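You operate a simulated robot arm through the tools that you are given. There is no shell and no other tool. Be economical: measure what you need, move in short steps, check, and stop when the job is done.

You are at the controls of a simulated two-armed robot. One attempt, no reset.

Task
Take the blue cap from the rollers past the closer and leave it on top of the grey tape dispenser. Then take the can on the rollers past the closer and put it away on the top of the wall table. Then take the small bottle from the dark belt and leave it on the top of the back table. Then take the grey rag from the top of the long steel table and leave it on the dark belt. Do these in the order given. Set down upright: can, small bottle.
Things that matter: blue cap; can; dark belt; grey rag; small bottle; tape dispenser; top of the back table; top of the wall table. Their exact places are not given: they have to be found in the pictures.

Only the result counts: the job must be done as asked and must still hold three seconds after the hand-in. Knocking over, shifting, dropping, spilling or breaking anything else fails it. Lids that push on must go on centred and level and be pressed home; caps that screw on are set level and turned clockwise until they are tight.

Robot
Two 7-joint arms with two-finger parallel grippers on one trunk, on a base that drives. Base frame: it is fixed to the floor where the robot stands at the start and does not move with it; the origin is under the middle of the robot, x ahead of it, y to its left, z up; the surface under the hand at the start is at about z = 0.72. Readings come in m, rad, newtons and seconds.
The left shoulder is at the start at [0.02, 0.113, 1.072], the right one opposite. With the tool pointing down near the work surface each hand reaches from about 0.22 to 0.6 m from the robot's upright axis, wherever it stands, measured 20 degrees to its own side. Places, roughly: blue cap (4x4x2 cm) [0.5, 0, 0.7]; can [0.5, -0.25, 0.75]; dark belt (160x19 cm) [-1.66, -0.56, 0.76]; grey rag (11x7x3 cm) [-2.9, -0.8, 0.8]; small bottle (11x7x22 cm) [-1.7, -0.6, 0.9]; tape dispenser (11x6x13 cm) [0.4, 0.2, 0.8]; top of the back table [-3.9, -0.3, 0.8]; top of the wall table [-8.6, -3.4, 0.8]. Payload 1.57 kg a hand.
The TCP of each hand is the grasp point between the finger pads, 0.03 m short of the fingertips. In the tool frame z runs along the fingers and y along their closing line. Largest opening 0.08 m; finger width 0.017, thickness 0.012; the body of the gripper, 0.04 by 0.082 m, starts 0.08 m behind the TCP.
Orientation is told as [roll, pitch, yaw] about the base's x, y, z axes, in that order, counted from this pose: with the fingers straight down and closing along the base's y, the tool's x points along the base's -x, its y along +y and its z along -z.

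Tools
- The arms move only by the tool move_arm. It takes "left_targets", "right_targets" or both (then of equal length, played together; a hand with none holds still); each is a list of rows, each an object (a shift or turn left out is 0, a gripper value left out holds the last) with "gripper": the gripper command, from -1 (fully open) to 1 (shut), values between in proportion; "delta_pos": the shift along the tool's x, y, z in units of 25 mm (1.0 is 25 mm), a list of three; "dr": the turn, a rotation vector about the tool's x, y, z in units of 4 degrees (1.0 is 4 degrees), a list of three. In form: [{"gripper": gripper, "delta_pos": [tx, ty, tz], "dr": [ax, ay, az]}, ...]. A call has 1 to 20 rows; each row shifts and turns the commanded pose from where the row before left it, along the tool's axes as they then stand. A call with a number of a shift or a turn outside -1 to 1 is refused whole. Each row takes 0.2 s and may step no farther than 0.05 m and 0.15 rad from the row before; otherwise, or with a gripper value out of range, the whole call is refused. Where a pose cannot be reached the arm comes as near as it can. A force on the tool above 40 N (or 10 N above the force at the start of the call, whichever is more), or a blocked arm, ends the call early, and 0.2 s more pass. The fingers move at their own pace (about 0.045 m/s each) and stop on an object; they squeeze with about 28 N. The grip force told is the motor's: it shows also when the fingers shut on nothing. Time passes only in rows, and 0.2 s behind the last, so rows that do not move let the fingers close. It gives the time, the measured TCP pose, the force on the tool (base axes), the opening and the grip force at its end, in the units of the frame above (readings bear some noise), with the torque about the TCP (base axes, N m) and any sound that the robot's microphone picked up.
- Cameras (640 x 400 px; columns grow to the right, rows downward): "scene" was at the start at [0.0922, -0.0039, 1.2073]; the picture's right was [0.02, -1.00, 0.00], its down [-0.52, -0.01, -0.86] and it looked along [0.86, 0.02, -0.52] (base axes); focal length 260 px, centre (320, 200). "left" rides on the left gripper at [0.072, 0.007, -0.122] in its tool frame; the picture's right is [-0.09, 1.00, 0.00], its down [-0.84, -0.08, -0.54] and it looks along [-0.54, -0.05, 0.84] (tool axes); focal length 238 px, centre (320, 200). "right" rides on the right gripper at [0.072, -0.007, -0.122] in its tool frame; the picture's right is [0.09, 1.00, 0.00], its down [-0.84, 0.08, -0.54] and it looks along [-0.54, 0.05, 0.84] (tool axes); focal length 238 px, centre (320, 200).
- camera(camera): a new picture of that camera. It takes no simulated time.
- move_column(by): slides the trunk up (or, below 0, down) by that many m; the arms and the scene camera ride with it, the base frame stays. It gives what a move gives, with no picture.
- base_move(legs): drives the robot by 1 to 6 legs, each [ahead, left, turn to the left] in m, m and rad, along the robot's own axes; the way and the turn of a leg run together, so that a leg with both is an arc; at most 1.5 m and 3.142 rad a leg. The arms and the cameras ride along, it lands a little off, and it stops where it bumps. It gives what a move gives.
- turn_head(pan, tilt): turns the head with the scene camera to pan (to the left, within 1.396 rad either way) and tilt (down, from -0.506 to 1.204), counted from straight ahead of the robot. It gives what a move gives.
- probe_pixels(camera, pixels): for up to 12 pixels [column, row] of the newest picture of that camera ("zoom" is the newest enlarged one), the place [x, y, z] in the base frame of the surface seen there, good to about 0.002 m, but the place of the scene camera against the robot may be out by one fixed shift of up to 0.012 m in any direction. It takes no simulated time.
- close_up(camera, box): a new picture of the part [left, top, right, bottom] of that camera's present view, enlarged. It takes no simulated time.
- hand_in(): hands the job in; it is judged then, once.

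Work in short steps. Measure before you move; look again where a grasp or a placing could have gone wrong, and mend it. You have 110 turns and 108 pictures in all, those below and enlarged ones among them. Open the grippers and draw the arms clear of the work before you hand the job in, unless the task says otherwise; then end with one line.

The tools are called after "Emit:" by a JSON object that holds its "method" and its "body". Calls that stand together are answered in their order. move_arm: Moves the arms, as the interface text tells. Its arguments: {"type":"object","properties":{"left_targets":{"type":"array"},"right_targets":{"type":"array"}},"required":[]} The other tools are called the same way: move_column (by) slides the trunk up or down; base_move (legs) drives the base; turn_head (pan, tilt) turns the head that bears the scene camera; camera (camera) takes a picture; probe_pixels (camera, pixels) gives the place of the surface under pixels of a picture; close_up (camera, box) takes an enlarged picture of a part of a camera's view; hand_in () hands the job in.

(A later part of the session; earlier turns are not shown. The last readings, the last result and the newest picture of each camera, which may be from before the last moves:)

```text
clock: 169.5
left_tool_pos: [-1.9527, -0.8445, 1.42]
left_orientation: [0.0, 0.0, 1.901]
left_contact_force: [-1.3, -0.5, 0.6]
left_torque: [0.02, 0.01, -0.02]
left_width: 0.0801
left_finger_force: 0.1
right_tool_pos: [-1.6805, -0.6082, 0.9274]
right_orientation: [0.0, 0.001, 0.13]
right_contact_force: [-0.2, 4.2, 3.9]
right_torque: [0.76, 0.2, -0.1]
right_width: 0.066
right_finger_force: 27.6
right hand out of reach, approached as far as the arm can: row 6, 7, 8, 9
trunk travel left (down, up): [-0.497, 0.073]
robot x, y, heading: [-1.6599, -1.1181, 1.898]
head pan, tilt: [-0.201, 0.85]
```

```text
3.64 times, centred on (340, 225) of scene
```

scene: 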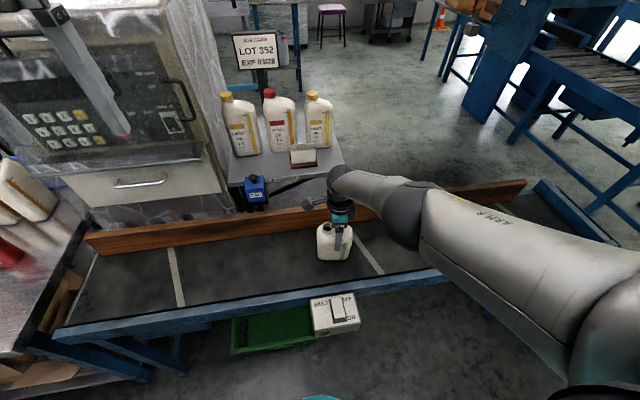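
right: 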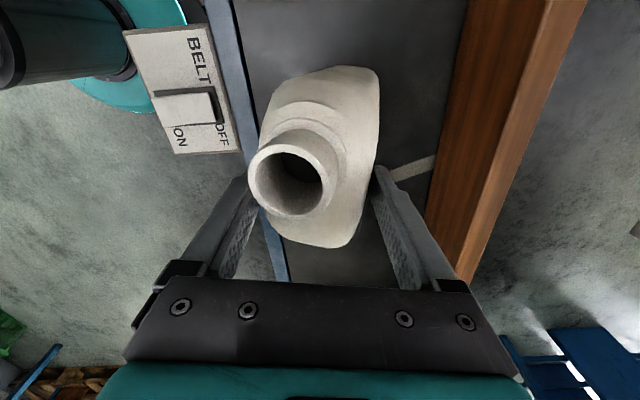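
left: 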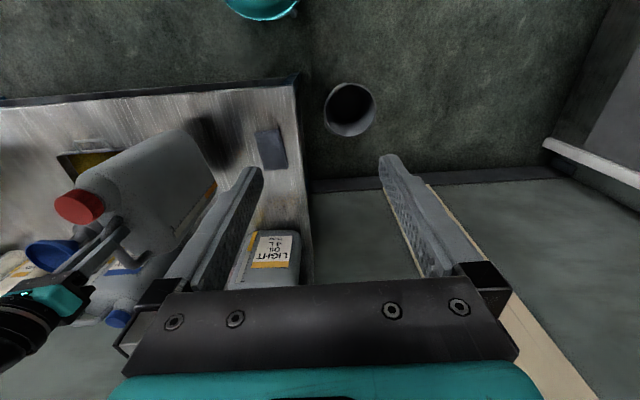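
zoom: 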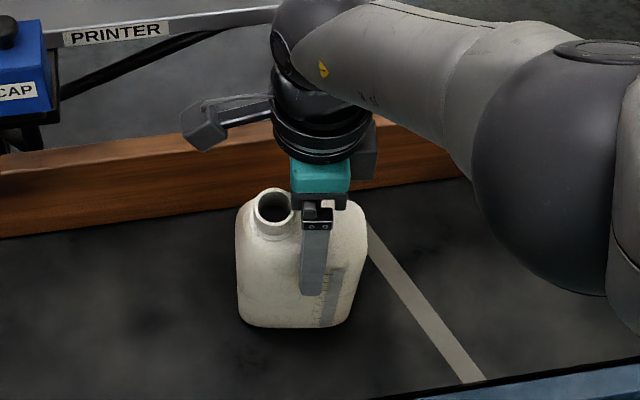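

The bottle leans ~10° toward me, held. I reverse the drag: move back +y and up together so that it aligns upright in the pads.

Emit:
{"method": "move_arm", "body": {"right_targets": [{"delta_pos": [0, 0.25, -0.25]}, {"delta_pos": [0, 0.25, -0.25]}, {"delta_pos": [0, 0.25, -0.25]}, {"delta_pos": [0, 0.25, -0.25]}, {"delta_pos": [0, 0.2, -0.2]}, {}, {}]}}

Emit:
{"method": "camera", "body": {"camera": "right"}}

Emit:
{"method": "close_up", "body": {"camera": "scene", "box": [280, 170, 400, 280]}}

```text
clock: 171.1
left_tool_pos: [-1.952, -0.843, 1.42]
left_orientation: [0.001, -0.001, 1.9]
left_contact_force: [0.4, -1.1, -1.4]
left_torque: [0.01, -0.04, -0.01]
left_width: 0.0798
left_finger_force: 0.1
right_tool_pos: [-1.6798, -0.5887, 0.9576]
right_orientation: [-0.004, -0.003, 0.129]
right_contact_force: [0.0, 0.0, -0.4]
right_torque: [0.01, -0.01, 0.03]
right_width: 0.059
right_finger_force: 28.1
right hand out of reach, approached as far as the arm can: row 2, 4
trunk travel left (down, up): [-0.497, 0.073]
robot x, y, heading: [-1.6641, -1.1203, 1.899]
head pan, tilt: [-0.201, 0.85]
```

```text
51 pictures are left
```

right: 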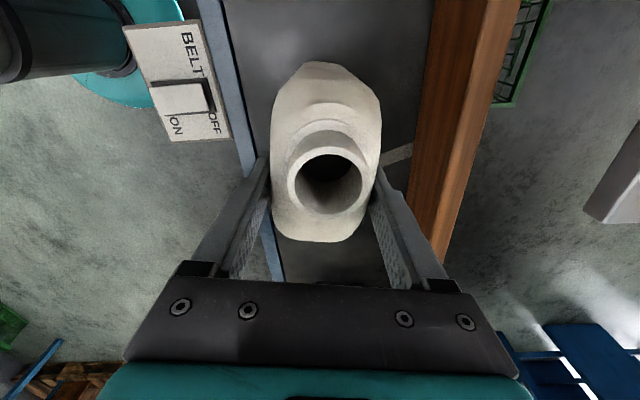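

```text
3.64 times, centred on (340, 225) of scene
```

zoom: 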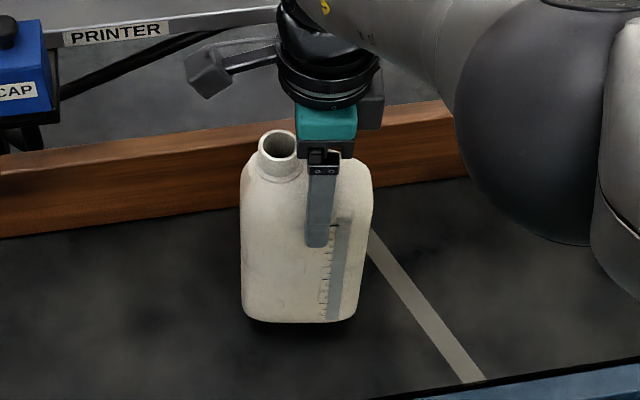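

Width is now 59 mm and the bottle is upright. Check whether it is lifted.

Emit:
{"method": "probe_pixels", "body": {"camera": "right", "pixels": [[295, 185], [362, 185], [329, 148], [330, 95], [290, 110], [365, 110]]}}

Emit:
{"method": "probe_pixels", "body": {"camera": "zoom", "pixels": [[260, 310], [300, 316], [345, 312], [300, 335], [300, 250], [278, 175]]}}

```text
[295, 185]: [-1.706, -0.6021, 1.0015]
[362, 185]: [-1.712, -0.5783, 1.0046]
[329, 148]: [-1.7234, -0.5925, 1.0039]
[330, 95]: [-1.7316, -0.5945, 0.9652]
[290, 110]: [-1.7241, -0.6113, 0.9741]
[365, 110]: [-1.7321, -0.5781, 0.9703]
```

```text
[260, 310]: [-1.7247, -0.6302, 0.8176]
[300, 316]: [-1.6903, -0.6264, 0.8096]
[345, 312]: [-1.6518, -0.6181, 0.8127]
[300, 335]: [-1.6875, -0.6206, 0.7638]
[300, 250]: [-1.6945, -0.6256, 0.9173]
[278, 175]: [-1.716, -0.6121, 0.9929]
```

Bottle held upright, bottom ≈0.788 (TCP−0.17). Lift 0.2 straight up and retreat from the belt.

Emit:
{"method": "move_arm", "body": {"right_targets": [{"delta_pos": [0, 0, -0.8]}, {"delta_pos": [0, 0, -0.8]}, {"delta_pos": [0, 0, -0.8]}, {"delta_pos": [0, 0, -0.8]}, {"delta_pos": [0, 0, -0.8]}, {"delta_pos": [0, 0, -0.8]}, {"delta_pos": [0, 0, -0.8]}, {"delta_pos": [0, 0, -0.8]}, {"delta_pos": [0, 0, -0.8]}, {}]}}

Emit:
{"method": "base_move", "body": {"legs": [[-0.5, 0, 0]]}}

Emit:
{"method": "turn_head", "body": {"pan": 0.0, "tilt": 0.35}}

Emit:
{"method": "camera", "body": {"camera": "scene"}}

```text
clock: 173.3
left_tool_pos: [-1.9523, -0.845, 1.4197]
left_orientation: [0.0, 0.001, 1.902]
left_contact_force: [0.2, 0.5, -0.3]
left_torque: [-0.04, -0.01, 0.01]
left_width: 0.0801
left_finger_force: 0.0
right_tool_pos: [-1.6797, -0.585, 1.1385]
right_orientation: [-0.003, -0.002, 0.128]
right_contact_force: [-0.1, -0.8, 0.1]
right_torque: [-0.03, -0.07, -0.02]
right_width: 0.0591
right_finger_force: 27.5
trunk travel left (down, up): [-0.497, 0.073]
robot x, y, heading: [-1.6654, -1.1213, 1.9]
head pan, tilt: [-0.201, 0.85]
```

```text
clock: 176.2
left_tool_pos: [-1.7903, -1.3207, 1.4181]
left_orientation: [-0.001, -0.001, 1.906]
left_contact_force: [-1.1, 0.2, -0.1]
left_torque: [0.01, -0.01, 0.04]
left_width: 0.08
left_finger_force: 0.0
right_tool_pos: [-1.5182, -1.0604, 1.1379]
right_orientation: [-0.003, -0.004, 0.131]
right_contact_force: [-0.4, -1.2, -0.7]
right_torque: [0.0, 0.02, 0.01]
right_width: 0.0592
right_finger_force: 28.7
trunk travel left (down, up): [-0.497, 0.073]
robot x, y, heading: [-1.5002, -1.5976, 1.904]
head pan, tilt: [-0.201, 0.85]
```

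```text
clock: 177.2
left_tool_pos: [-1.7902, -1.3198, 1.4196]
left_orientation: [0.001, 0.001, 1.904]
left_contact_force: [0.2, 0.0, -0.8]
left_torque: [0.0, 0.02, 0.03]
left_width: 0.0799
left_finger_force: 0.0
right_tool_pos: [-1.5187, -1.0605, 1.1377]
right_orientation: [-0.005, -0.001, 0.13]
right_contact_force: [-0.1, 0.0, -0.8]
right_torque: [0.0, -0.02, 0.0]
right_width: 0.059
right_finger_force: 28.3
trunk travel left (down, up): [-0.497, 0.073]
robot x, y, heading: [-1.4965, -1.595, 1.904]
head pan, tilt: [0.0, 0.351]
```

```text
49 pictures are left
```

scene: 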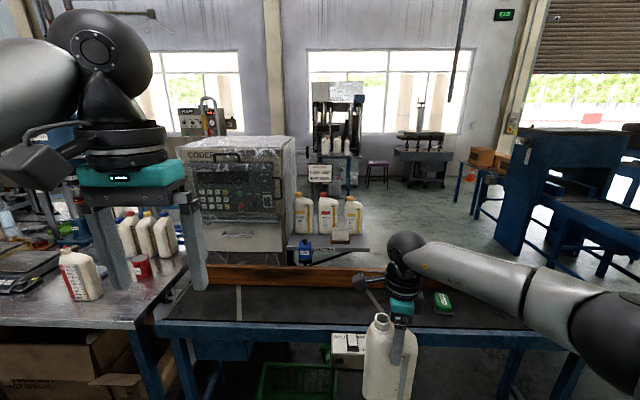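

Plan: go round the belt's right end to the other side. Probe the closer machine, belt end and floor there.

Emit:
{"method": "probe_pixels", "body": {"camera": "scene", "pixels": [[500, 235], [525, 260], [480, 205], [500, 170], [375, 180], [345, 230], [440, 180], [470, 235], [600, 275], [300, 255], [325, 205], [550, 280]]}}

Emit:
{"method": "turn_head", "body": {"pan": -0.75, "tilt": 0.5}}

Emit:
{"method": "camera", "body": {"camera": "scene"}}

```text
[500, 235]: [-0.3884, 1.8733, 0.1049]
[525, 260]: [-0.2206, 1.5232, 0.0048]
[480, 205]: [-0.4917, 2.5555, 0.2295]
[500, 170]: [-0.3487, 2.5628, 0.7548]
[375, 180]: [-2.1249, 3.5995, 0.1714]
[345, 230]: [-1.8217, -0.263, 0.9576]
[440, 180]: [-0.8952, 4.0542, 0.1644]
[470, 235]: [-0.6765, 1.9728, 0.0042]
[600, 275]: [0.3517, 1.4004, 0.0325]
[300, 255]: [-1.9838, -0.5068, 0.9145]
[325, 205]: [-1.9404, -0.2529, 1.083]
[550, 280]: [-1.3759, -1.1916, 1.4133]
```

```text
clock: 178.3
left_tool_pos: [-1.7891, -1.3191, 1.4196]
left_orientation: [0.0, 0.001, 1.905]
left_contact_force: [-0.5, 0.0, 0.8]
left_torque: [0.0, -0.01, 0.01]
left_width: 0.0803
left_finger_force: 0.0
right_tool_pos: [-1.5183, -1.0598, 1.1377]
right_orientation: [-0.003, -0.001, 0.131]
right_contact_force: [-0.2, -0.2, 0.0]
right_torque: [-0.02, 0.02, 0.01]
right_width: 0.059
right_finger_force: 27.9
trunk travel left (down, up): [-0.497, 0.073]
robot x, y, heading: [-1.4984, -1.5963, 1.899]
head pan, tilt: [-0.75, 0.499]
```

```text
48 pictures are left
```

scene: 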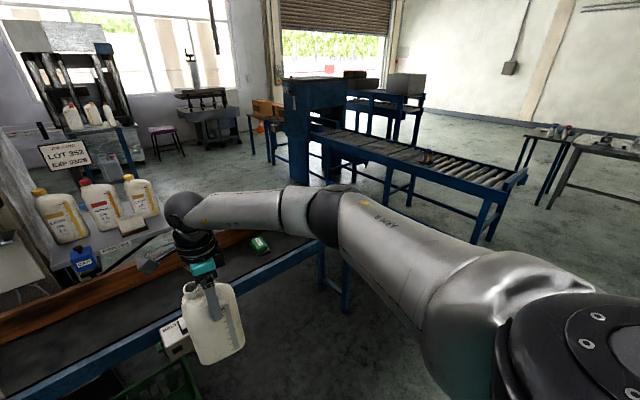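

Wide gap between belt end and rollers. Slide right 1.6, go forward 2.1 through the gap, then look left.

Emit:
{"method": "base_move", "body": {"legs": [[0, -0.8, 0.015], [0, -0.8, 0], [1.1, 0, 0], [1.1, 0, 0]]}}

Emit:
{"method": "turn_head", "body": {"pan": 1.3, "tilt": 0.35}}

Emit:
{"method": "camera", "body": {"camera": "scene"}}

```text
clock: 197.0
left_tool_pos: [-1.0944, 1.2619, 1.4191]
left_orientation: [0.0, 0.0, 1.943]
left_contact_force: [0.5, 0.1, 0.2]
left_torque: [-0.02, 0.03, 0.0]
left_width: 0.0804
left_finger_force: 0.0
right_tool_pos: [-0.8324, 1.5312, 1.1382]
right_orientation: [-0.004, -0.001, 0.173]
right_contact_force: [-0.4, -0.7, -0.3]
right_torque: [0.02, 0.01, 0.03]
right_width: 0.0586
right_finger_force: 28.3
trunk travel left (down, up): [-0.497, 0.073]
robot x, y, heading: [-0.7943, 0.9953, 1.943]
head pan, tilt: [-0.75, 0.499]
```

```text
clock: 198.9
left_tool_pos: [-1.0927, 1.2616, 1.4188]
left_orientation: [0.0, 0.0, 1.943]
left_contact_force: [0.1, -0.4, 0.0]
left_torque: [-0.03, -0.01, -0.02]
left_width: 0.0799
left_finger_force: 0.1
right_tool_pos: [-0.8327, 1.5319, 1.1372]
right_orientation: [-0.004, -0.001, 0.172]
right_contact_force: [0.1, -0.9, -0.4]
right_torque: [0.0, 0.01, 0.01]
right_width: 0.0588
right_finger_force: 28.2
trunk travel left (down, up): [-0.497, 0.073]
robot x, y, heading: [-0.7938, 0.9948, 1.938]
head pan, tilt: [1.3, 0.351]
```

```text
47 pictures are left
```

scene: 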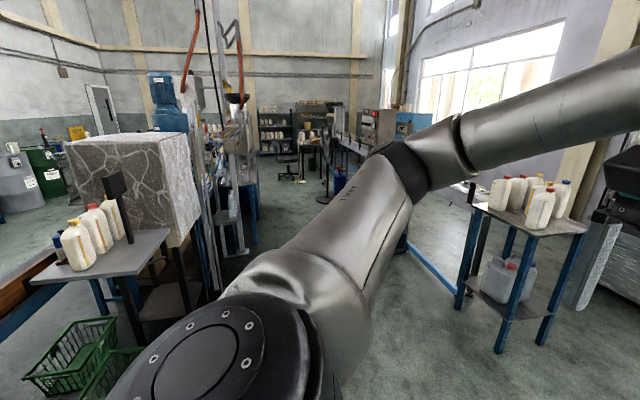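

Enlarge the region around (235,170) where the back table should be.

Emit:
{"method": "close_up", "body": {"camera": "scene", "box": [180, 90, 380, 250]}}

Emit:
{"method": "probe_pixels", "body": {"camera": "scene", "pixels": [[235, 250], [250, 200], [245, 170], [230, 160], [330, 195], [345, 170], [420, 260], [460, 300], [500, 345], [290, 170], [260, 235], [215, 285]]}}

```text
2.50 times, centred on (280, 170) of scene
```

zoom: 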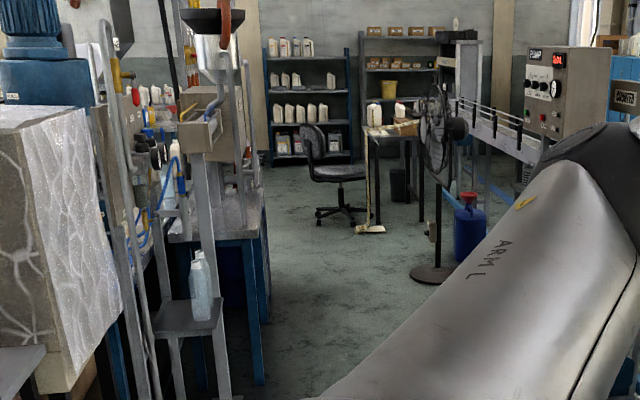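

```text
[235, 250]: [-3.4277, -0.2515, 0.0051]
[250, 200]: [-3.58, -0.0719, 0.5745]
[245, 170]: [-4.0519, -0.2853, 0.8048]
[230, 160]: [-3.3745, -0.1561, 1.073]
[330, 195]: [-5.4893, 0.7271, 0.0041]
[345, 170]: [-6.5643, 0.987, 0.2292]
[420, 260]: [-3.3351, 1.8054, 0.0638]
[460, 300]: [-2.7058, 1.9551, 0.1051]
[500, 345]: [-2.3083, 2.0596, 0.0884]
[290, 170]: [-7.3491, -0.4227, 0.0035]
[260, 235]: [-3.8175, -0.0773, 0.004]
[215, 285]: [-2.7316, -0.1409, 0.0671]
```

The back table's rear edge is at about lateral −1.17, free floor behind it. Drive along the rear aisle to t≈3.6, then turn to face it and look.

Emit:
{"method": "base_move", "body": {"legs": [[0, 0, 1.555], [1.1, -0.35, 0], [1.1, -0.35, 0], [0.95, 0, 0], [0, 0, 1.3]]}}

Emit:
{"method": "turn_head", "body": {"pan": 0.0, "tilt": 0.4}}

Emit:
{"method": "camera", "body": {"camera": "scene"}}

```text
clock: 219.1
left_tool_pos: [-4.097, 0.0189, 1.4175]
left_orientation: [0.005, 0.006, -2.645]
left_contact_force: [-0.2, 0.6, -0.4]
left_torque: [-0.02, 0.02, 0.0]
left_width: 0.08
left_finger_force: 0.0
right_tool_pos: [-4.4004, 0.2378, 1.1372]
right_orientation: [-0.006, -0.004, 1.88]
right_contact_force: [0.6, 0.3, -1.0]
right_torque: [-0.03, -0.01, 0.02]
right_width: 0.0591
right_finger_force: 27.8
trunk travel left (down, up): [-0.497, 0.073]
robot x, y, heading: [-3.8749, 0.349, -2.634]
head pan, tilt: [1.3, 0.351]
stopped in leg 5: the robot was blocked; the commanded pose is now the measured one
```

```text
clock: 220.5
left_tool_pos: [-4.0987, 0.0201, 1.4177]
left_orientation: [0.006, 0.004, -2.642]
left_contact_force: [1.2, -0.4, -0.7]
left_torque: [-0.02, -0.02, 0.0]
left_width: 0.08
left_finger_force: 0.1
right_tool_pos: [-4.3989, 0.2369, 1.1357]
right_orientation: [-0.007, 0.001, 1.881]
right_contact_force: [-0.2, -0.1, -0.1]
right_torque: [-0.02, 0.0, -0.02]
right_width: 0.0589
right_finger_force: 28.3
trunk travel left (down, up): [-0.497, 0.073]
robot x, y, heading: [-3.8719, 0.3507, -2.638]
head pan, tilt: [0.0, 0.4]
```

```text
45 pictures are left
```

scene: 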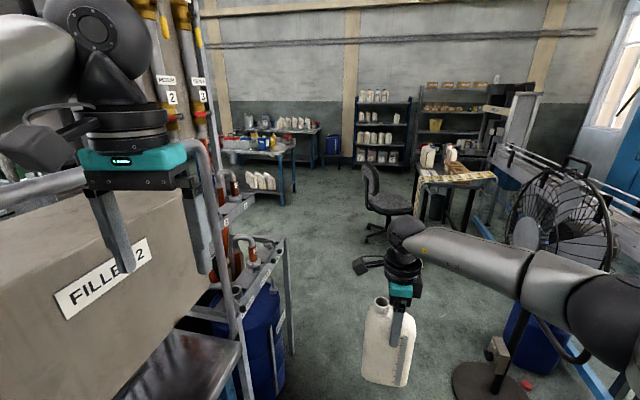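

Blocked by the Filler 2 panel on my left side. Measure panel, table and fan before moving away.

Emit:
{"method": "probe_pixels", "body": {"camera": "scene", "pixels": [[100, 290], [20, 240], [180, 190], [210, 350], [190, 390], [240, 350], [270, 250], [490, 380], [530, 200], [440, 380], [265, 310], [150, 375]]}}

Emit:
{"method": "camera", "body": {"camera": "left"}}

```text
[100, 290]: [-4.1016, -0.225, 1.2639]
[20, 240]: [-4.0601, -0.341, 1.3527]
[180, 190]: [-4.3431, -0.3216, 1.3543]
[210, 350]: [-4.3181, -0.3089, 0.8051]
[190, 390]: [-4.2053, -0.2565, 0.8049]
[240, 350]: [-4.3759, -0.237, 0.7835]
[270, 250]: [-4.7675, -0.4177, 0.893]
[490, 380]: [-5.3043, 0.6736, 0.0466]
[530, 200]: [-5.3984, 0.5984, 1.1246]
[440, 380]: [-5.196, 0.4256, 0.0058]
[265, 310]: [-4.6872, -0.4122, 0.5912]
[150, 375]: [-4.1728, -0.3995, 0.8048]
```

```text
44 pictures are left
```

left: 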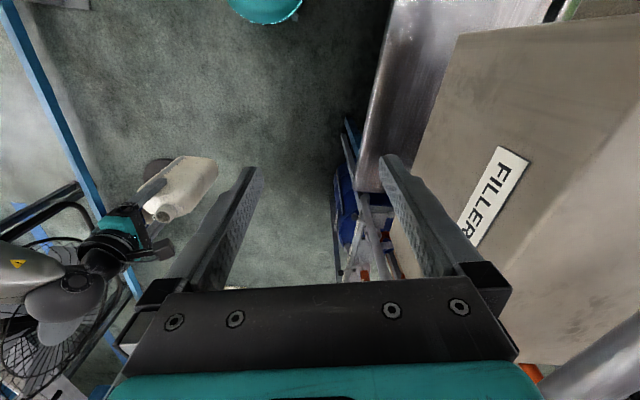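

Probe the free table strip in the left view.

Emit:
{"method": "probe_pixels", "body": {"camera": "left", "pixels": [[400, 20], [450, 15], [530, 8], [400, 80], [440, 60], [370, 160], [362, 185], [460, 40], [600, 40], [350, 130], [420, 140], [550, 15]]}}

Emit:
{"method": "base_move", "body": {"legs": [[0, -0.32, 0]]}}

Emit:
{"method": "turn_head", "body": {"pan": 1.3, "tilt": 0.5}}

Emit:
{"method": "camera", "body": {"camera": "scene"}}

```text
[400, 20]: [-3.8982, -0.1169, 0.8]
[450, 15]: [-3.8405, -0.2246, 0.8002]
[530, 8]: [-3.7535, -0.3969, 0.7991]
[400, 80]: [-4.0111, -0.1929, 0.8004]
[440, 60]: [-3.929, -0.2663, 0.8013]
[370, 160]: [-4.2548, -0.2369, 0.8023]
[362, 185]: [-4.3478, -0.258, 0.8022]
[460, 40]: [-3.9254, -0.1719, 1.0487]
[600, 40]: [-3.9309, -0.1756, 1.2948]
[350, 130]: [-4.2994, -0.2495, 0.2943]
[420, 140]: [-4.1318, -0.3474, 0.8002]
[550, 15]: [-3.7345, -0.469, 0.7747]
```

```text
clock: 222.6
left_tool_pos: [-4.2462, 0.287, 1.4181]
left_orientation: [0.003, 0.004, -2.642]
left_contact_force: [-0.8, 0.1, -0.2]
left_torque: [-0.01, 0.0, -0.01]
left_width: 0.08
left_finger_force: 0.1
right_tool_pos: [-4.5482, 0.5056, 1.1389]
right_orientation: [-0.003, 0.0, 1.879]
right_contact_force: [0.6, 0.6, -1.0]
right_torque: [-0.02, -0.01, -0.05]
right_width: 0.0592
right_finger_force: 28.2
trunk travel left (down, up): [-0.497, 0.073]
robot x, y, heading: [-4.0228, 0.6207, -2.63]
head pan, tilt: [0.0, 0.4]
```

```text
clock: 224.1
left_tool_pos: [-4.2457, 0.2863, 1.4184]
left_orientation: [0.002, 0.003, -2.641]
left_contact_force: [-0.1, 0.1, -0.4]
left_torque: [0.03, 0.0, -0.01]
left_width: 0.08
left_finger_force: 0.0
right_tool_pos: [-4.5473, 0.5046, 1.1382]
right_orientation: [-0.005, -0.002, 1.88]
right_contact_force: [-0.9, -0.4, 0.2]
right_torque: [0.0, 0.03, -0.01]
right_width: 0.0588
right_finger_force: 28.6
trunk travel left (down, up): [-0.497, 0.073]
robot x, y, heading: [-4.0251, 0.6214, -2.633]
head pan, tilt: [1.3, 0.499]
```

```text
43 pictures are left
```

scene: 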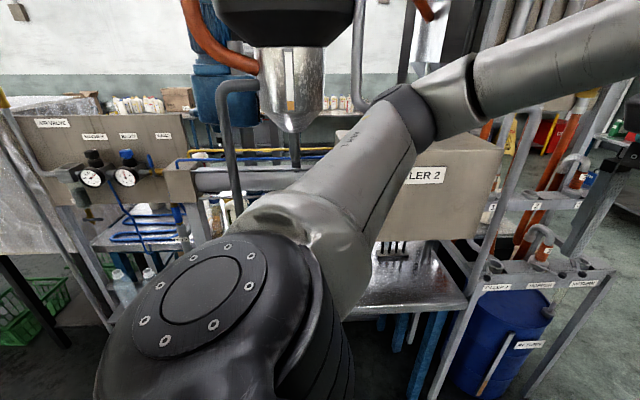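

Free part of the back table is at t≈3.4–3.7 (right of the panel it is blocked). Back up 0.2, turn to face the table and look.

Emit:
{"method": "base_move", "body": {"legs": [[-0.2, 0, 0], [0, 0, 1.41]]}}

Emit:
{"method": "turn_head", "body": {"pan": 0.0, "tilt": 0.6}}

Emit:
{"method": "camera", "body": {"camera": "scene"}}

```text
clock: 229.3
left_tool_pos: [-3.5425, 0.459, 1.417]
left_orientation: [0.004, 0.004, -1.196]
left_contact_force: [-0.8, 0.0, 0.4]
left_torque: [-0.01, 0.04, 0.03]
left_width: 0.0798
left_finger_force: 0.1
right_tool_pos: [-3.798, 0.1871, 1.1375]
right_orientation: [-0.004, -0.002, -2.96]
right_contact_force: [-0.5, -0.2, 0.0]
right_torque: [0.02, 0.0, 0.0]
right_width: 0.0591
right_finger_force: 28.0
trunk travel left (down, up): [-0.497, 0.073]
robot x, y, heading: [-3.8458, 0.7228, -1.187]
head pan, tilt: [1.3, 0.499]
```

```text
clock: 230.7
left_tool_pos: [-3.5432, 0.459, 1.4181]
left_orientation: [0.002, 0.004, -1.195]
left_contact_force: [-0.7, 0.3, -0.4]
left_torque: [-0.01, 0.0, 0.01]
left_width: 0.08
left_finger_force: 0.1
right_tool_pos: [-3.7984, 0.1866, 1.1374]
right_orientation: [-0.004, -0.003, -2.959]
right_contact_force: [-0.3, 0.2, -0.3]
right_torque: [0.02, 0.02, -0.01]
right_width: 0.0592
right_finger_force: 28.2
trunk travel left (down, up): [-0.497, 0.073]
robot x, y, heading: [-3.84, 0.7193, -1.185]
head pan, tilt: [0.0, 0.6]
```

```text
42 pictures are left
```

scene: 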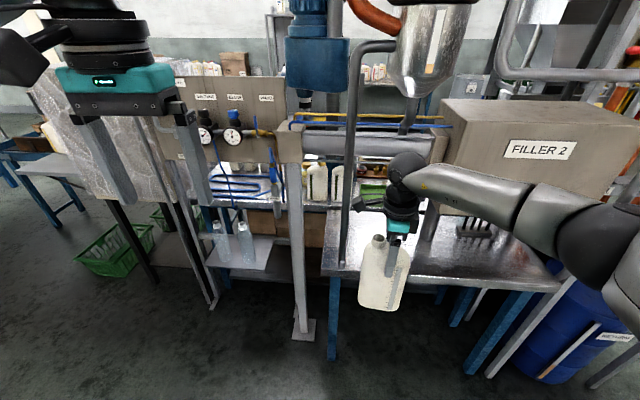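

Now the table: top from (325,270) to (560,285), a pipe at (345,200), panel on the right. Probe these.

Emit:
{"method": "probe_pixels", "body": {"camera": "scene", "pixels": [[345, 268], [430, 275], [430, 250], [430, 225], [500, 265], [350, 225], [345, 255], [350, 150], [470, 150], [450, 190], [298, 250], [370, 45]]}}

Emit:
{"method": "close_up", "body": {"camera": "scene", "box": [280, 30, 580, 300]}}

```text
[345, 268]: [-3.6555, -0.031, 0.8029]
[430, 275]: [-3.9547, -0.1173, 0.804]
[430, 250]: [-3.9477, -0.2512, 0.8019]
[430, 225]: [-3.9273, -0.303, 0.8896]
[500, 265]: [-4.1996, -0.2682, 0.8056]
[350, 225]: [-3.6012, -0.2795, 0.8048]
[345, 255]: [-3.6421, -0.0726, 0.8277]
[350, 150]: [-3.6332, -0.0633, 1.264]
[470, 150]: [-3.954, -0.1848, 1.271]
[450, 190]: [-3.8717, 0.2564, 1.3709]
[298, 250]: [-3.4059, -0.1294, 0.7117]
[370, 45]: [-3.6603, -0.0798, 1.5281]
```

```text
1.48 times, centred on (430, 165) of scene
```

zoom: 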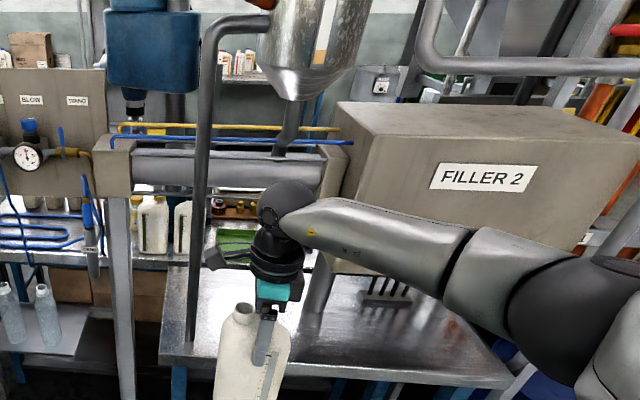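

The pipe stands at t≈3.445 and the panel begins at t≈3.73; target t≈3.58, s≈−1.12. Probe forearm/elbow points and overhead parts for clearance.

Emit:
{"method": "probe_pixels", "body": {"camera": "scene", "pixels": [[410, 92], [425, 140], [440, 175], [490, 185], [540, 200], [600, 230], [360, 140], [510, 80], [440, 110], [600, 130], [380, 245], [400, 160]]}}

Emit:
{"method": "camera", "body": {"camera": "right"}}

```text
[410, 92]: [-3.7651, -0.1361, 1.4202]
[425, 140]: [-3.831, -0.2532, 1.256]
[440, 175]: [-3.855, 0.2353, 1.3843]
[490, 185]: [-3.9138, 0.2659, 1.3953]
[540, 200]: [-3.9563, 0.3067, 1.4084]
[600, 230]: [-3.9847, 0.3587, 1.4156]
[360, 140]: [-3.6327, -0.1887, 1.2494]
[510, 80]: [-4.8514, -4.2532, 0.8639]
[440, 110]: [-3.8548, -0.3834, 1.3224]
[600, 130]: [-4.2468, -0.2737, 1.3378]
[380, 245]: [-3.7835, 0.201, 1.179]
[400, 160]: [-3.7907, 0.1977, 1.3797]
```

```text
40 pictures are left
```

right: 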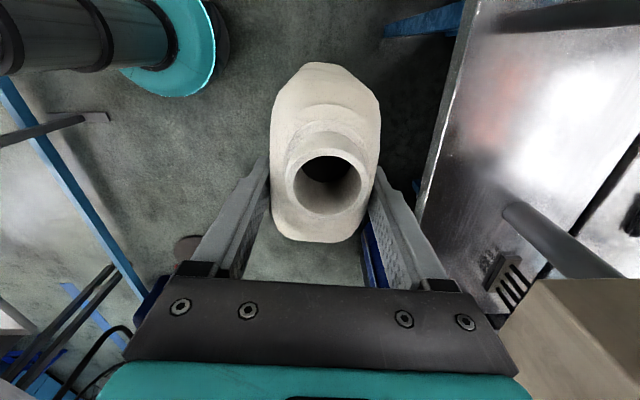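

Rotating the wrist back to align with my heading keeps the camera and forearm away from pipe and panel; do this here in free space.

Emit:
{"method": "move_arm", "body": {"right_targets": [{"dr": [0, 0, -0.975]}, {"dr": [0, 0, -0.975]}, {"dr": [0, 0, -0.975]}, {"dr": [0, 0, -0.975]}, {"dr": [0, 0, -0.975]}, {"dr": [0, 0, -0.975]}, {"dr": [0, 0, -0.975]}, {"dr": [0, 0, -0.975]}, {"dr": [0, 0, -0.975]}, {"dr": [0, 0, -0.975]}, {"dr": [0, 0, -0.975]}, {"dr": [0, 0, -0.975]}, {"dr": [0, 0, -0.975]}, {"dr": [0, 0, -0.975]}, {"dr": [0, 0, -0.975]}, {"dr": [0, 0, -0.975]}, {"dr": [0, 0, -0.975]}, {"dr": [0, 0, -0.975]}, {"dr": [0, 0, -0.975]}, {"dr": [0, 0, -0.975]}]}}

Emit:
{"method": "move_arm", "body": {"right_targets": [{"dr": [0, 0, -0.975]}, {"dr": [0, 0, -0.975]}, {"dr": [0, 0, -0.975]}, {"dr": [0, 0, -0.975]}, {"dr": [0, 0, -0.975]}, {}]}}

Emit:
{"method": "move_column", "body": {"by": -0.11}}

Emit:
{"method": "camera", "body": {"camera": "scene"}}

```text
clock: 234.9
left_tool_pos: [-3.5443, 0.4597, 1.4184]
left_orientation: [0.004, 0.003, -1.195]
left_contact_force: [1.5, 0.4, -0.4]
left_torque: [0.0, 0.0, -0.01]
left_width: 0.0796
left_finger_force: 0.0
right_tool_pos: [-3.7972, 0.1878, 1.1377]
right_orientation: [-0.002, 0.004, -1.594]
right_contact_force: [-0.1, 0.7, -0.5]
right_torque: [0.02, 0.0, -0.03]
right_width: 0.0588
right_finger_force: 28.3
trunk travel left (down, up): [-0.497, 0.073]
robot x, y, heading: [-3.8513, 0.72, -1.19]
head pan, tilt: [0.0, 0.6]
```

```text
clock: 236.3
left_tool_pos: [-3.5439, 0.4588, 1.4187]
left_orientation: [0.001, 0.003, -1.196]
left_contact_force: [-0.8, 0.1, 0.9]
left_torque: [-0.01, 0.01, -0.02]
left_width: 0.0799
left_finger_force: 0.1
right_tool_pos: [-3.7987, 0.1876, 1.1375]
right_orientation: [-0.002, 0.002, -1.254]
right_contact_force: [0.2, 0.3, -0.3]
right_torque: [0.01, 0.0, 0.01]
right_width: 0.059
right_finger_force: 28.4
trunk travel left (down, up): [-0.497, 0.073]
robot x, y, heading: [-3.8456, 0.717, -1.186]
head pan, tilt: [0.0, 0.6]
```

```text
clock: 237.8
left_tool_pos: [-3.544, 0.4583, 1.3104]
left_orientation: [0.003, 0.004, -1.196]
left_contact_force: [-1.0, 0.7, 0.2]
left_torque: [-0.02, -0.01, -0.02]
left_width: 0.0802
left_finger_force: 0.1
right_tool_pos: [-3.7992, 0.1883, 1.0272]
right_orientation: [-0.001, 0.003, -1.256]
right_contact_force: [0.1, 0.1, -1.0]
right_torque: [0.01, -0.04, 0.0]
right_width: 0.059
right_finger_force: 28.0
trunk travel left (down, up): [-0.387, 0.183]
robot x, y, heading: [-3.8434, 0.7193, -1.19]
head pan, tilt: [0.0, 0.6]
```

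```text
39 pictures are left
```

scene: 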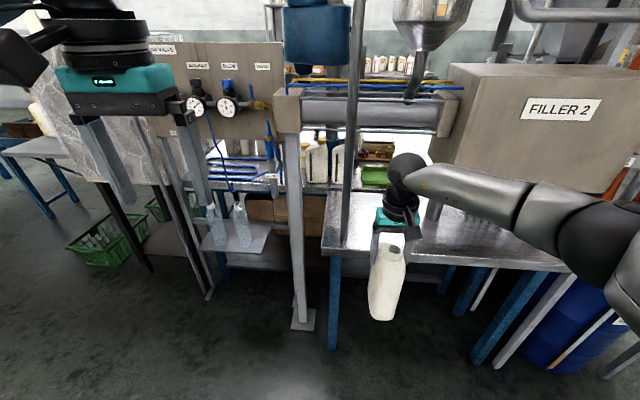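

Check forearm position against the panel corner before moving in.

Emit:
{"method": "probe_pixels", "body": {"camera": "scene", "pixels": [[410, 175], [450, 185], [500, 200], [540, 205], [585, 220], [440, 150], [460, 100], [455, 170], [348, 240], [430, 280]]}}

```text
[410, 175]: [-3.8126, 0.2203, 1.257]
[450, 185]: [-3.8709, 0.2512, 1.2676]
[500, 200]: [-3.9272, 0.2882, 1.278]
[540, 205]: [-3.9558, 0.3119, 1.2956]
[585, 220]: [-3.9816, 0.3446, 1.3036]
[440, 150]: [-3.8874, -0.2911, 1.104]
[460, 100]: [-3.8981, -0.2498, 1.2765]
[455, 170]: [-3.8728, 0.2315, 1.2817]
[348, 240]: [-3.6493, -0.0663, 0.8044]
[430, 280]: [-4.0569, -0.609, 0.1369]
```

Forearm clears the panel by ~7 cm. Move right 0.085, then ahead 0.25 and look.

Emit:
{"method": "base_move", "body": {"legs": [[0, -0.085, 0], [0.25, 0, 0]]}}

Emit:
{"method": "camera", "body": {"camera": "scene"}}

Emit:
{"method": "camera", "body": {"camera": "right"}}

```text
clock: 240.3
left_tool_pos: [-3.5275, 0.1955, 1.3078]
left_orientation: [0.003, 0.003, -1.192]
left_contact_force: [-0.3, 0.0, -0.2]
left_torque: [0.03, 0.04, -0.03]
left_width: 0.0798
left_finger_force: 0.0
right_tool_pos: [-3.7823, -0.0769, 1.0275]
right_orientation: [-0.001, 0.005, -1.253]
right_contact_force: [1.4, 0.0, -0.4]
right_torque: [0.01, 0.03, 0.0]
right_width: 0.059
right_finger_force: 28.2
trunk travel left (down, up): [-0.387, 0.183]
robot x, y, heading: [-3.8292, 0.4595, -1.179]
head pan, tilt: [0.0, 0.6]
```

```text
38 pictures are left
```

scene: 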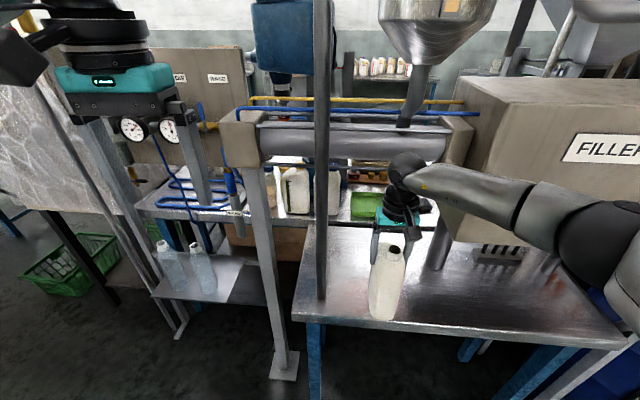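

```text
37 pictures are left
```

right: 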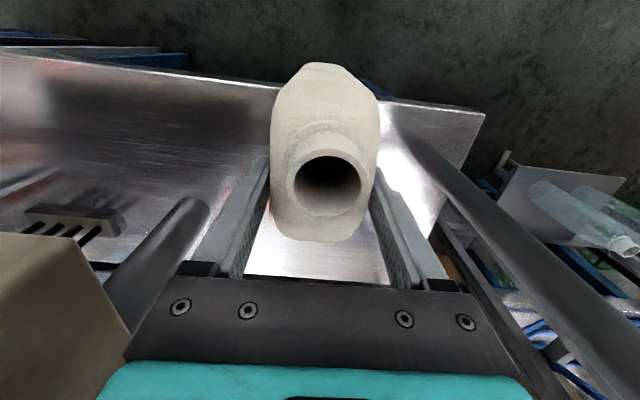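

Bottle is over the edge; need ~0.075 more. Check the inner pole at (437,245) first.

Emit:
{"method": "probe_pixels", "body": {"camera": "scene", "pixels": [[437, 245], [440, 215], [416, 110], [350, 145], [420, 150], [322, 280], [400, 325], [475, 190], [340, 160]]}}

Emit:
{"method": "probe_pixels", "body": {"camera": "right", "pixels": [[195, 205], [140, 280], [450, 195], [400, 110], [280, 95], [430, 105], [262, 235], [300, 265], [80, 250]]}}

```text
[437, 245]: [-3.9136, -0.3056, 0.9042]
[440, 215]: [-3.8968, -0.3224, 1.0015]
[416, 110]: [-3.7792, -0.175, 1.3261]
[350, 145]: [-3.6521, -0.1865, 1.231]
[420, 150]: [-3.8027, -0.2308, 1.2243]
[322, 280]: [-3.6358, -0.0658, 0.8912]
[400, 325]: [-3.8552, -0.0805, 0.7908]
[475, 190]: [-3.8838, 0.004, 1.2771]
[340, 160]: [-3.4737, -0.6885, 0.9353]
```

```text
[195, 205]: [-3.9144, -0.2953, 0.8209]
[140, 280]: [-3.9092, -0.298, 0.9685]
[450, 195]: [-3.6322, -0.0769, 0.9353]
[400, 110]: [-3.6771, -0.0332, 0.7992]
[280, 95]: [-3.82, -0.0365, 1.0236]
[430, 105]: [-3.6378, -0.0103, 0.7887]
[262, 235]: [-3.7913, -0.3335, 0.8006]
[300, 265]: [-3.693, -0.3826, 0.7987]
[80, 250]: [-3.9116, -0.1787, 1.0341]
```

Lower the trunk 0.042 first (wrist below the horizontal tube), then advance 0.078.

Emit:
{"method": "move_column", "body": {"by": -0.042}}

Emit:
{"method": "base_move", "body": {"legs": [[0.078, 0, 0]]}}

Emit:
{"method": "camera", "body": {"camera": "right"}}

Emit:
{"method": "camera", "body": {"camera": "scene"}}

```text
clock: 241.1
left_tool_pos: [-3.5274, 0.1959, 1.266]
left_orientation: [0.002, 0.002, -1.192]
left_contact_force: [-0.2, 0.8, -0.9]
left_torque: [0.01, -0.02, 0.02]
left_width: 0.0799
left_finger_force: 0.1
right_tool_pos: [-3.7819, -0.0765, 0.9844]
right_orientation: [-0.002, 0.005, -1.252]
right_contact_force: [-0.6, -0.8, -0.3]
right_torque: [0.0, -0.01, 0.01]
right_width: 0.0589
right_finger_force: 27.7
trunk travel left (down, up): [-0.345, 0.225]
robot x, y, heading: [-3.8306, 0.4557, -1.179]
head pan, tilt: [0.0, 0.6]
```

```text
clock: 242.2
left_tool_pos: [-3.498, 0.124, 1.266]
left_orientation: [0.003, 0.001, -1.192]
left_contact_force: [0.0, -0.4, 0.0]
left_torque: [0.03, -0.01, 0.04]
left_width: 0.08
left_finger_force: 0.0
right_tool_pos: [-3.7504, -0.1478, 0.9858]
right_orientation: [-0.002, 0.005, -1.252]
right_contact_force: [0.4, 0.4, -1.0]
right_torque: [-0.01, 0.01, 0.02]
right_width: 0.0592
right_finger_force: 27.7
trunk travel left (down, up): [-0.345, 0.225]
robot x, y, heading: [-3.8029, 0.3842, -1.183]
head pan, tilt: [0.0, 0.6]
```

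```text
36 pictures are left
```

right: 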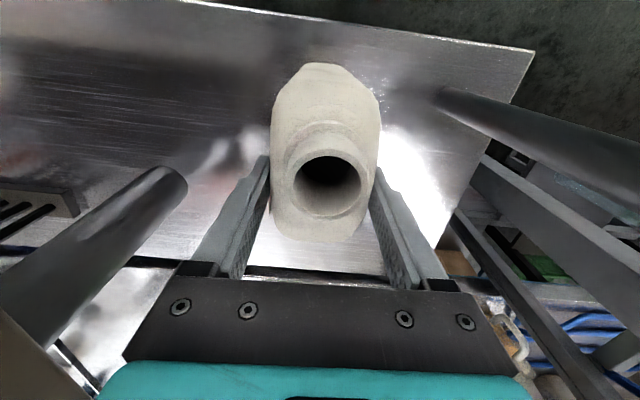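

```text
35 pictures are left
```

scene: 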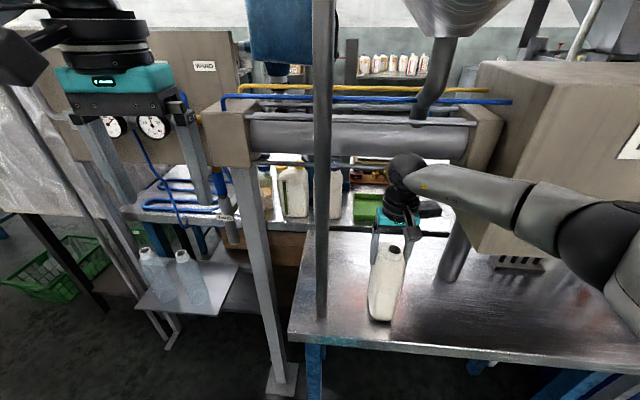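

Well inside the table. Lower with small steps until contact shows.

Emit:
{"method": "move_arm", "body": {"right_targets": [{"delta_pos": [0, 0, 0.25]}, {"delta_pos": [0, 0, 0.15]}, {"delta_pos": [0, 0, 0.1]}, {"delta_pos": [0, 0, 0.08]}, {}]}}

Emit:
{"method": "close_up", "body": {"camera": "scene", "box": [330, 200, 450, 340]}}

```text
clock: 243.4
left_tool_pos: [-3.4983, 0.1247, 1.2658]
left_orientation: [0.003, 0.003, -1.194]
left_contact_force: [-0.1, 0.7, 0.2]
left_torque: [0.02, -0.01, 0.0]
left_width: 0.0798
left_finger_force: 0.1
right_tool_pos: [-3.7522, -0.1471, 0.9706]
right_orientation: [-0.003, 0.002, -1.252]
right_contact_force: [-0.1, 0.1, -0.1]
right_torque: [0.02, -0.03, -0.01]
right_width: 0.0589
right_finger_force: 28.3
trunk travel left (down, up): [-0.345, 0.225]
robot x, y, heading: [-3.8049, 0.3846, -1.181]
head pan, tilt: [0.0, 0.6]
```

```text
2.86 times, centred on (390, 270) of scene
```

zoom: 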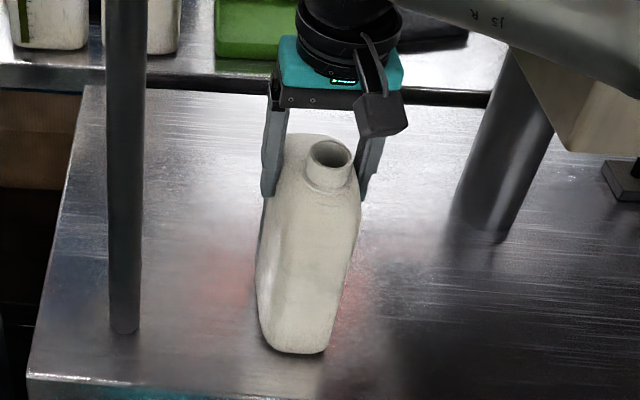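

Bottom should be ~2–3 mm above. Lower further gently.

Emit:
{"method": "move_arm", "body": {"right_targets": [{"delta_pos": [0, 0, 0.06]}, {"delta_pos": [0, 0, 0.05]}, {"delta_pos": [0, 0, 0.04]}, {}]}}

```text
clock: 244.4
left_tool_pos: [-3.4998, 0.1277, 1.2676]
left_orientation: [0.003, 0.002, -1.192]
left_contact_force: [0.2, 0.8, -0.1]
left_torque: [0.03, -0.02, -0.01]
left_width: 0.08
left_finger_force: 0.0
right_tool_pos: [-3.7508, -0.1476, 0.969]
right_orientation: [0.002, -0.002, -1.253]
right_contact_force: [-3.3, -0.7, 19.8]
right_torque: [0.25, 0.26, 0.03]
right_width: 0.0591
right_finger_force: 27.9
trunk travel left (down, up): [-0.345, 0.225]
robot x, y, heading: [-3.8016, 0.3866, -1.182]
head pan, tilt: [0.0, 0.6]
```

Contact (≈20 N). Ease 1.5 mm up, then open slowly.

Emit:
{"method": "move_arm", "body": {"right_targets": [{"delta_pos": [0, 0, -0.06]}, {}, {"gripper": -0.6}, {}, {}, {"gripper": -1}, {}, {}]}}

Emit:
{"method": "camera", "body": {"camera": "right"}}

```text
clock: 246.2
left_tool_pos: [-3.4988, 0.1258, 1.266]
left_orientation: [0.002, 0.002, -1.192]
left_contact_force: [0.0, -0.4, -0.4]
left_torque: [0.01, -0.02, 0.0]
left_width: 0.0799
left_finger_force: 0.1
right_tool_pos: [-3.7531, -0.1475, 0.969]
right_orientation: [-0.002, 0.004, -1.252]
right_contact_force: [0.7, 1.4, 0.8]
right_torque: [-0.03, 0.01, 0.0]
right_width: 0.08
right_finger_force: 0.1
trunk travel left (down, up): [-0.345, 0.225]
robot x, y, heading: [-3.7965, 0.3885, -1.184]
head pan, tilt: [0.0, 0.6]
```

```text
33 pictures are left
```

right: 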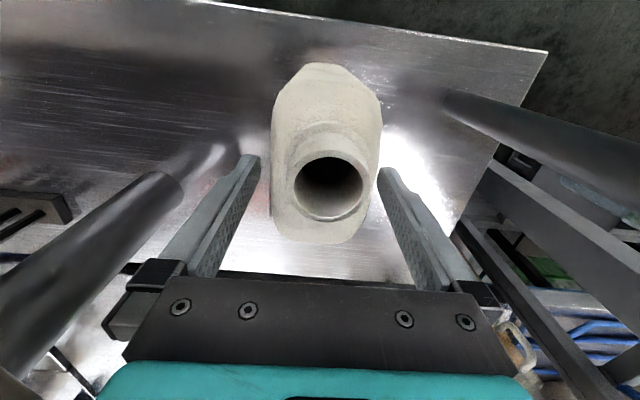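

Fingers are clear on both sides. Retract 6 cm along the tool's x (away from the overhead tube), then lift 0.13.

Emit:
{"method": "move_arm", "body": {"right_targets": [{"delta_pos": [0.6, 0, 0]}, {"delta_pos": [0.6, 0, 0]}, {"delta_pos": [0.6, 0, 0]}, {"delta_pos": [0.6, 0, 0]}, {"delta_pos": [0, 0, -0.9]}, {"delta_pos": [0, 0, -0.9]}, {"delta_pos": [0, 0, -0.9]}, {"delta_pos": [0, 0, -0.9]}, {"delta_pos": [0, 0, -0.9]}, {"delta_pos": [0, 0, -0.9]}, {}]}}

Emit:
{"method": "base_move", "body": {"legs": [[-0.35, 0, 0]]}}

Emit:
{"method": "camera", "body": {"camera": "scene"}}

```text
clock: 248.6
left_tool_pos: [-3.4967, 0.1255, 1.2668]
left_orientation: [0.003, 0.003, -1.193]
left_contact_force: [-0.6, -0.3, -0.2]
left_torque: [-0.04, 0.05, 0.0]
left_width: 0.0798
left_finger_force: 0.1
right_tool_pos: [-3.7703, -0.0924, 1.1038]
right_orientation: [0.0, 0.005, -1.25]
right_contact_force: [-0.3, -0.1, 0.6]
right_torque: [0.0, 0.01, -0.01]
right_width: 0.0802
right_finger_force: 0.1
trunk travel left (down, up): [-0.345, 0.225]
robot x, y, heading: [-3.7989, 0.3852, -1.187]
head pan, tilt: [0.0, 0.6]
```

```text
clock: 250.8
left_tool_pos: [-3.63, 0.4512, 1.2672]
left_orientation: [0.004, 0.004, -1.187]
left_contact_force: [-0.6, -0.1, -0.4]
left_torque: [-0.03, 0.03, 0.0]
left_width: 0.08
left_finger_force: 0.1
right_tool_pos: [-3.9015, 0.2303, 1.1035]
right_orientation: [-0.002, 0.005, -1.249]
right_contact_force: [0.1, -0.2, -0.2]
right_torque: [0.0, -0.04, 0.02]
right_width: 0.0799
right_finger_force: 0.0
trunk travel left (down, up): [-0.345, 0.225]
robot x, y, heading: [-3.9326, 0.7089, -1.176]
head pan, tilt: [0.0, 0.6]
```

```text
32 pictures are left
```

scene: 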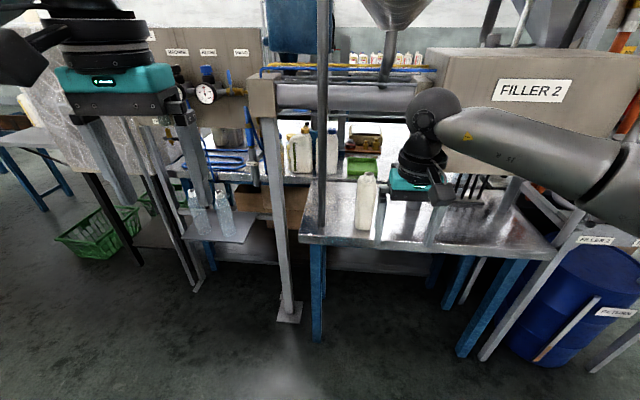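

Bottle stands on the back table. Return: strafe left behind the machines to the gap.

Emit:
{"method": "base_move", "body": {"legs": [[0, 0, -0.05], [0, 1.05, 0], [0, 1.05, 0], [0, 1.0, 0]]}}

```text
clock: 266.1
left_tool_pos: [-0.7982, 1.4575, 1.2649]
left_orientation: [0.003, 0.003, -1.231]
left_contact_force: [-0.6, 0.5, -0.1]
left_torque: [0.02, 0.01, -0.01]
left_width: 0.08
left_finger_force: 0.0
right_tool_pos: [-1.0787, 1.2491, 1.1038]
right_orientation: [-0.001, 0.002, -1.292]
right_contact_force: [0.5, -0.1, -0.2]
right_torque: [0.0, 0.05, 0.01]
right_width: 0.08
right_finger_force: 0.0
trunk travel left (down, up): [-0.345, 0.225]
robot x, y, heading: [-1.0897, 1.7288, -1.219]
head pan, tilt: [0.0, 0.6]
```

Forward through the gap to the front aisle, then strafe right along the tables and turn round to face the steel table.

Emit:
{"method": "base_move", "body": {"legs": [[1.1, 0, 0], [1.1, 0, 0], [1.05, 0, 0], [0, -1.35, 0], [0, -1.35, 0], [0, 0, 3.14]]}}

Emit:
{"method": "turn_head", "body": {"pan": 0.0, "tilt": 0.5}}

Emit:
{"method": "camera", "body": {"camera": "scene"}}

```text
clock: 302.3
left_tool_pos: [-2.8808, -1.9145, 1.2662]
left_orientation: [0.005, 0.002, 1.882]
left_contact_force: [0.6, 0.3, 0.7]
left_torque: [0.02, 0.02, -0.03]
left_width: 0.08
left_finger_force: 0.1
right_tool_pos: [-2.5939, -1.7166, 1.1026]
right_orientation: [0.0, 0.004, 1.822]
right_contact_force: [-1.5, 1.0, 0.5]
right_torque: [-0.04, -0.03, 0.02]
right_width: 0.0799
right_finger_force: 0.1
trunk travel left (down, up): [-0.345, 0.225]
robot x, y, heading: [-2.5987, -2.197, 1.89]
head pan, tilt: [0.0, 0.6]
```

```text
clock: 303.0
left_tool_pos: [-2.8802, -1.9145, 1.267]
left_orientation: [0.002, 0.005, 1.881]
left_contact_force: [0.0, -0.3, 0.3]
left_torque: [-0.02, 0.02, -0.02]
left_width: 0.08
left_finger_force: 0.0
right_tool_pos: [-2.5958, -1.7156, 1.1042]
right_orientation: [0.0, 0.003, 1.822]
right_contact_force: [0.2, 0.4, -0.5]
right_torque: [0.0, -0.02, 0.0]
right_width: 0.0801
right_finger_force: 0.0
trunk travel left (down, up): [-0.345, 0.225]
robot x, y, heading: [-2.5945, -2.1939, 1.889]
head pan, tilt: [0.0, 0.499]
```

```text
31 pictures are left
```

scene: 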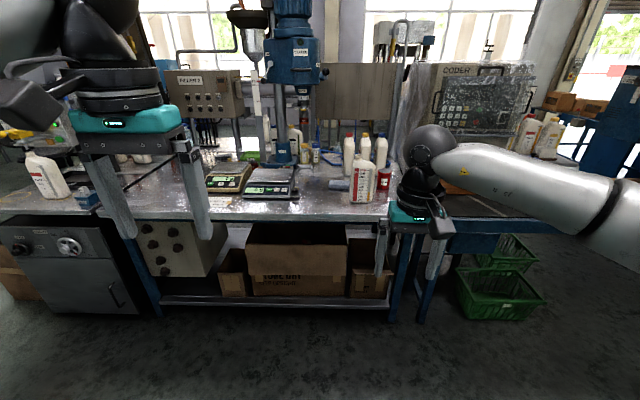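

The steel table is ahead; enlarge to find the grey rag (perhaps at (338,184)).

Emit:
{"method": "close_up", "body": {"camera": "scene", "box": [190, 130, 420, 230]}}

Emit:
{"method": "probe_pixels", "body": {"camera": "scene", "pixels": [[338, 184], [330, 186], [346, 184], [362, 165], [362, 200], [385, 180], [270, 195], [300, 215], [370, 218], [350, 150], [290, 182], [320, 200]]}}

```text
2.78 times, centred on (305, 180) of scene
```

zoom: 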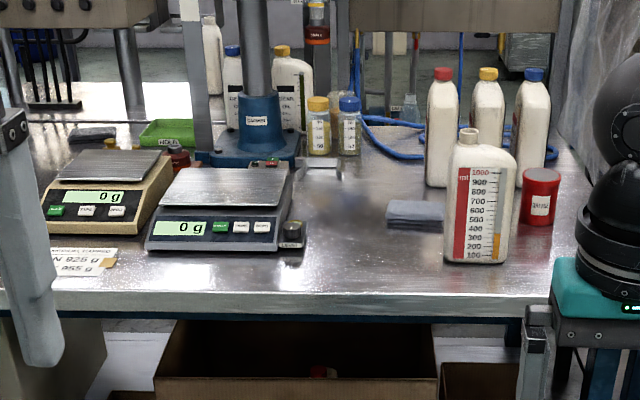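

```text
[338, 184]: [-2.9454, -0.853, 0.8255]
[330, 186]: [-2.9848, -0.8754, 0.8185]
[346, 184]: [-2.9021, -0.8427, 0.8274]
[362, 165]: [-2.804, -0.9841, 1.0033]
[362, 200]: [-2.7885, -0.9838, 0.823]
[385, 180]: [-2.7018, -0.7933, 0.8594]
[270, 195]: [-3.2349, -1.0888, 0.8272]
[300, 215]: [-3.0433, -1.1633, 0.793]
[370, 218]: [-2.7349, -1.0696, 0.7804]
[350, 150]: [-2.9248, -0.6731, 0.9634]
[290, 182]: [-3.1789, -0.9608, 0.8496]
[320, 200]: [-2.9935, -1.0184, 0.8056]
```

Rag at ≈(-2.935,-0.85), top ≈0.822, left of the jug. Drive to 0.4 m before the table's front edge and look from above.

Emit:
{"method": "base_move", "body": {"legs": [[0, 0, 0.03], [0.76, 0, 0]]}}

Emit:
{"method": "camera", "body": {"camera": "right"}}

Emit:
{"method": "turn_head", "body": {"pan": -0.1, "tilt": 0.75}}

Emit:
{"method": "camera", "body": {"camera": "scene"}}

```text
clock: 307.4
left_tool_pos: [-3.1402, -1.2017, 1.2672]
left_orientation: [0.003, 0.003, 1.897]
left_contact_force: [-0.1, 0.5, -0.5]
left_torque: [0.02, 0.01, 0.02]
left_width: 0.08
left_finger_force: 0.0
right_tool_pos: [-2.8575, -0.9986, 1.1032]
right_orientation: [-0.002, 0.004, 1.834]
right_contact_force: [0.2, 1.4, 0.0]
right_torque: [-0.02, 0.01, 0.0]
right_width: 0.0799
right_finger_force: 0.1
trunk travel left (down, up): [-0.345, 0.225]
robot x, y, heading: [-2.8543, -1.4745, 1.905]
head pan, tilt: [0.0, 0.499]
```

```text
29 pictures are left
```

right: 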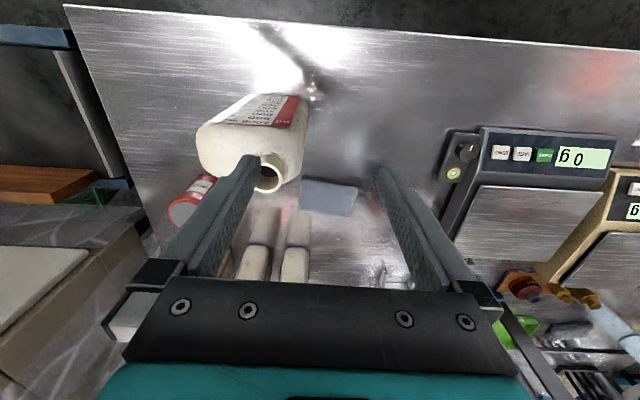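

```text
clock: 308.2
left_tool_pos: [-3.1406, -1.2029, 1.2667]
left_orientation: [0.004, 0.003, 1.897]
left_contact_force: [0.1, -0.2, -0.3]
left_torque: [0.0, 0.0, 0.0]
left_width: 0.08
left_finger_force: 0.1
right_tool_pos: [-2.8572, -0.9982, 1.104]
right_orientation: [0.0, 0.003, 1.84]
right_contact_force: [-0.3, 0.3, -0.3]
right_torque: [0.0, -0.03, 0.02]
right_width: 0.0799
right_finger_force: 0.0
trunk travel left (down, up): [-0.345, 0.225]
robot x, y, heading: [-2.8518, -1.4774, 1.91]
head pan, tilt: [-0.099, 0.75]
```

```text
28 pictures are left
```

scene: 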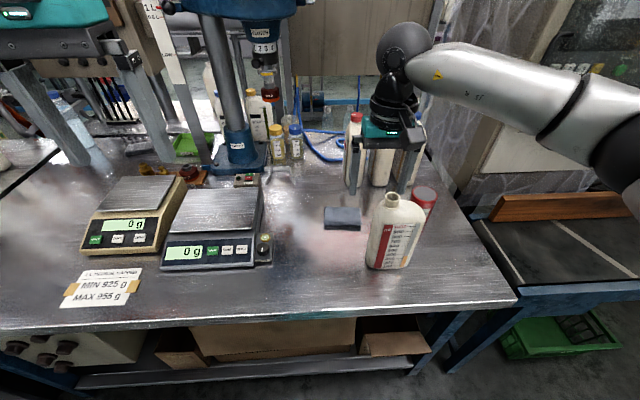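

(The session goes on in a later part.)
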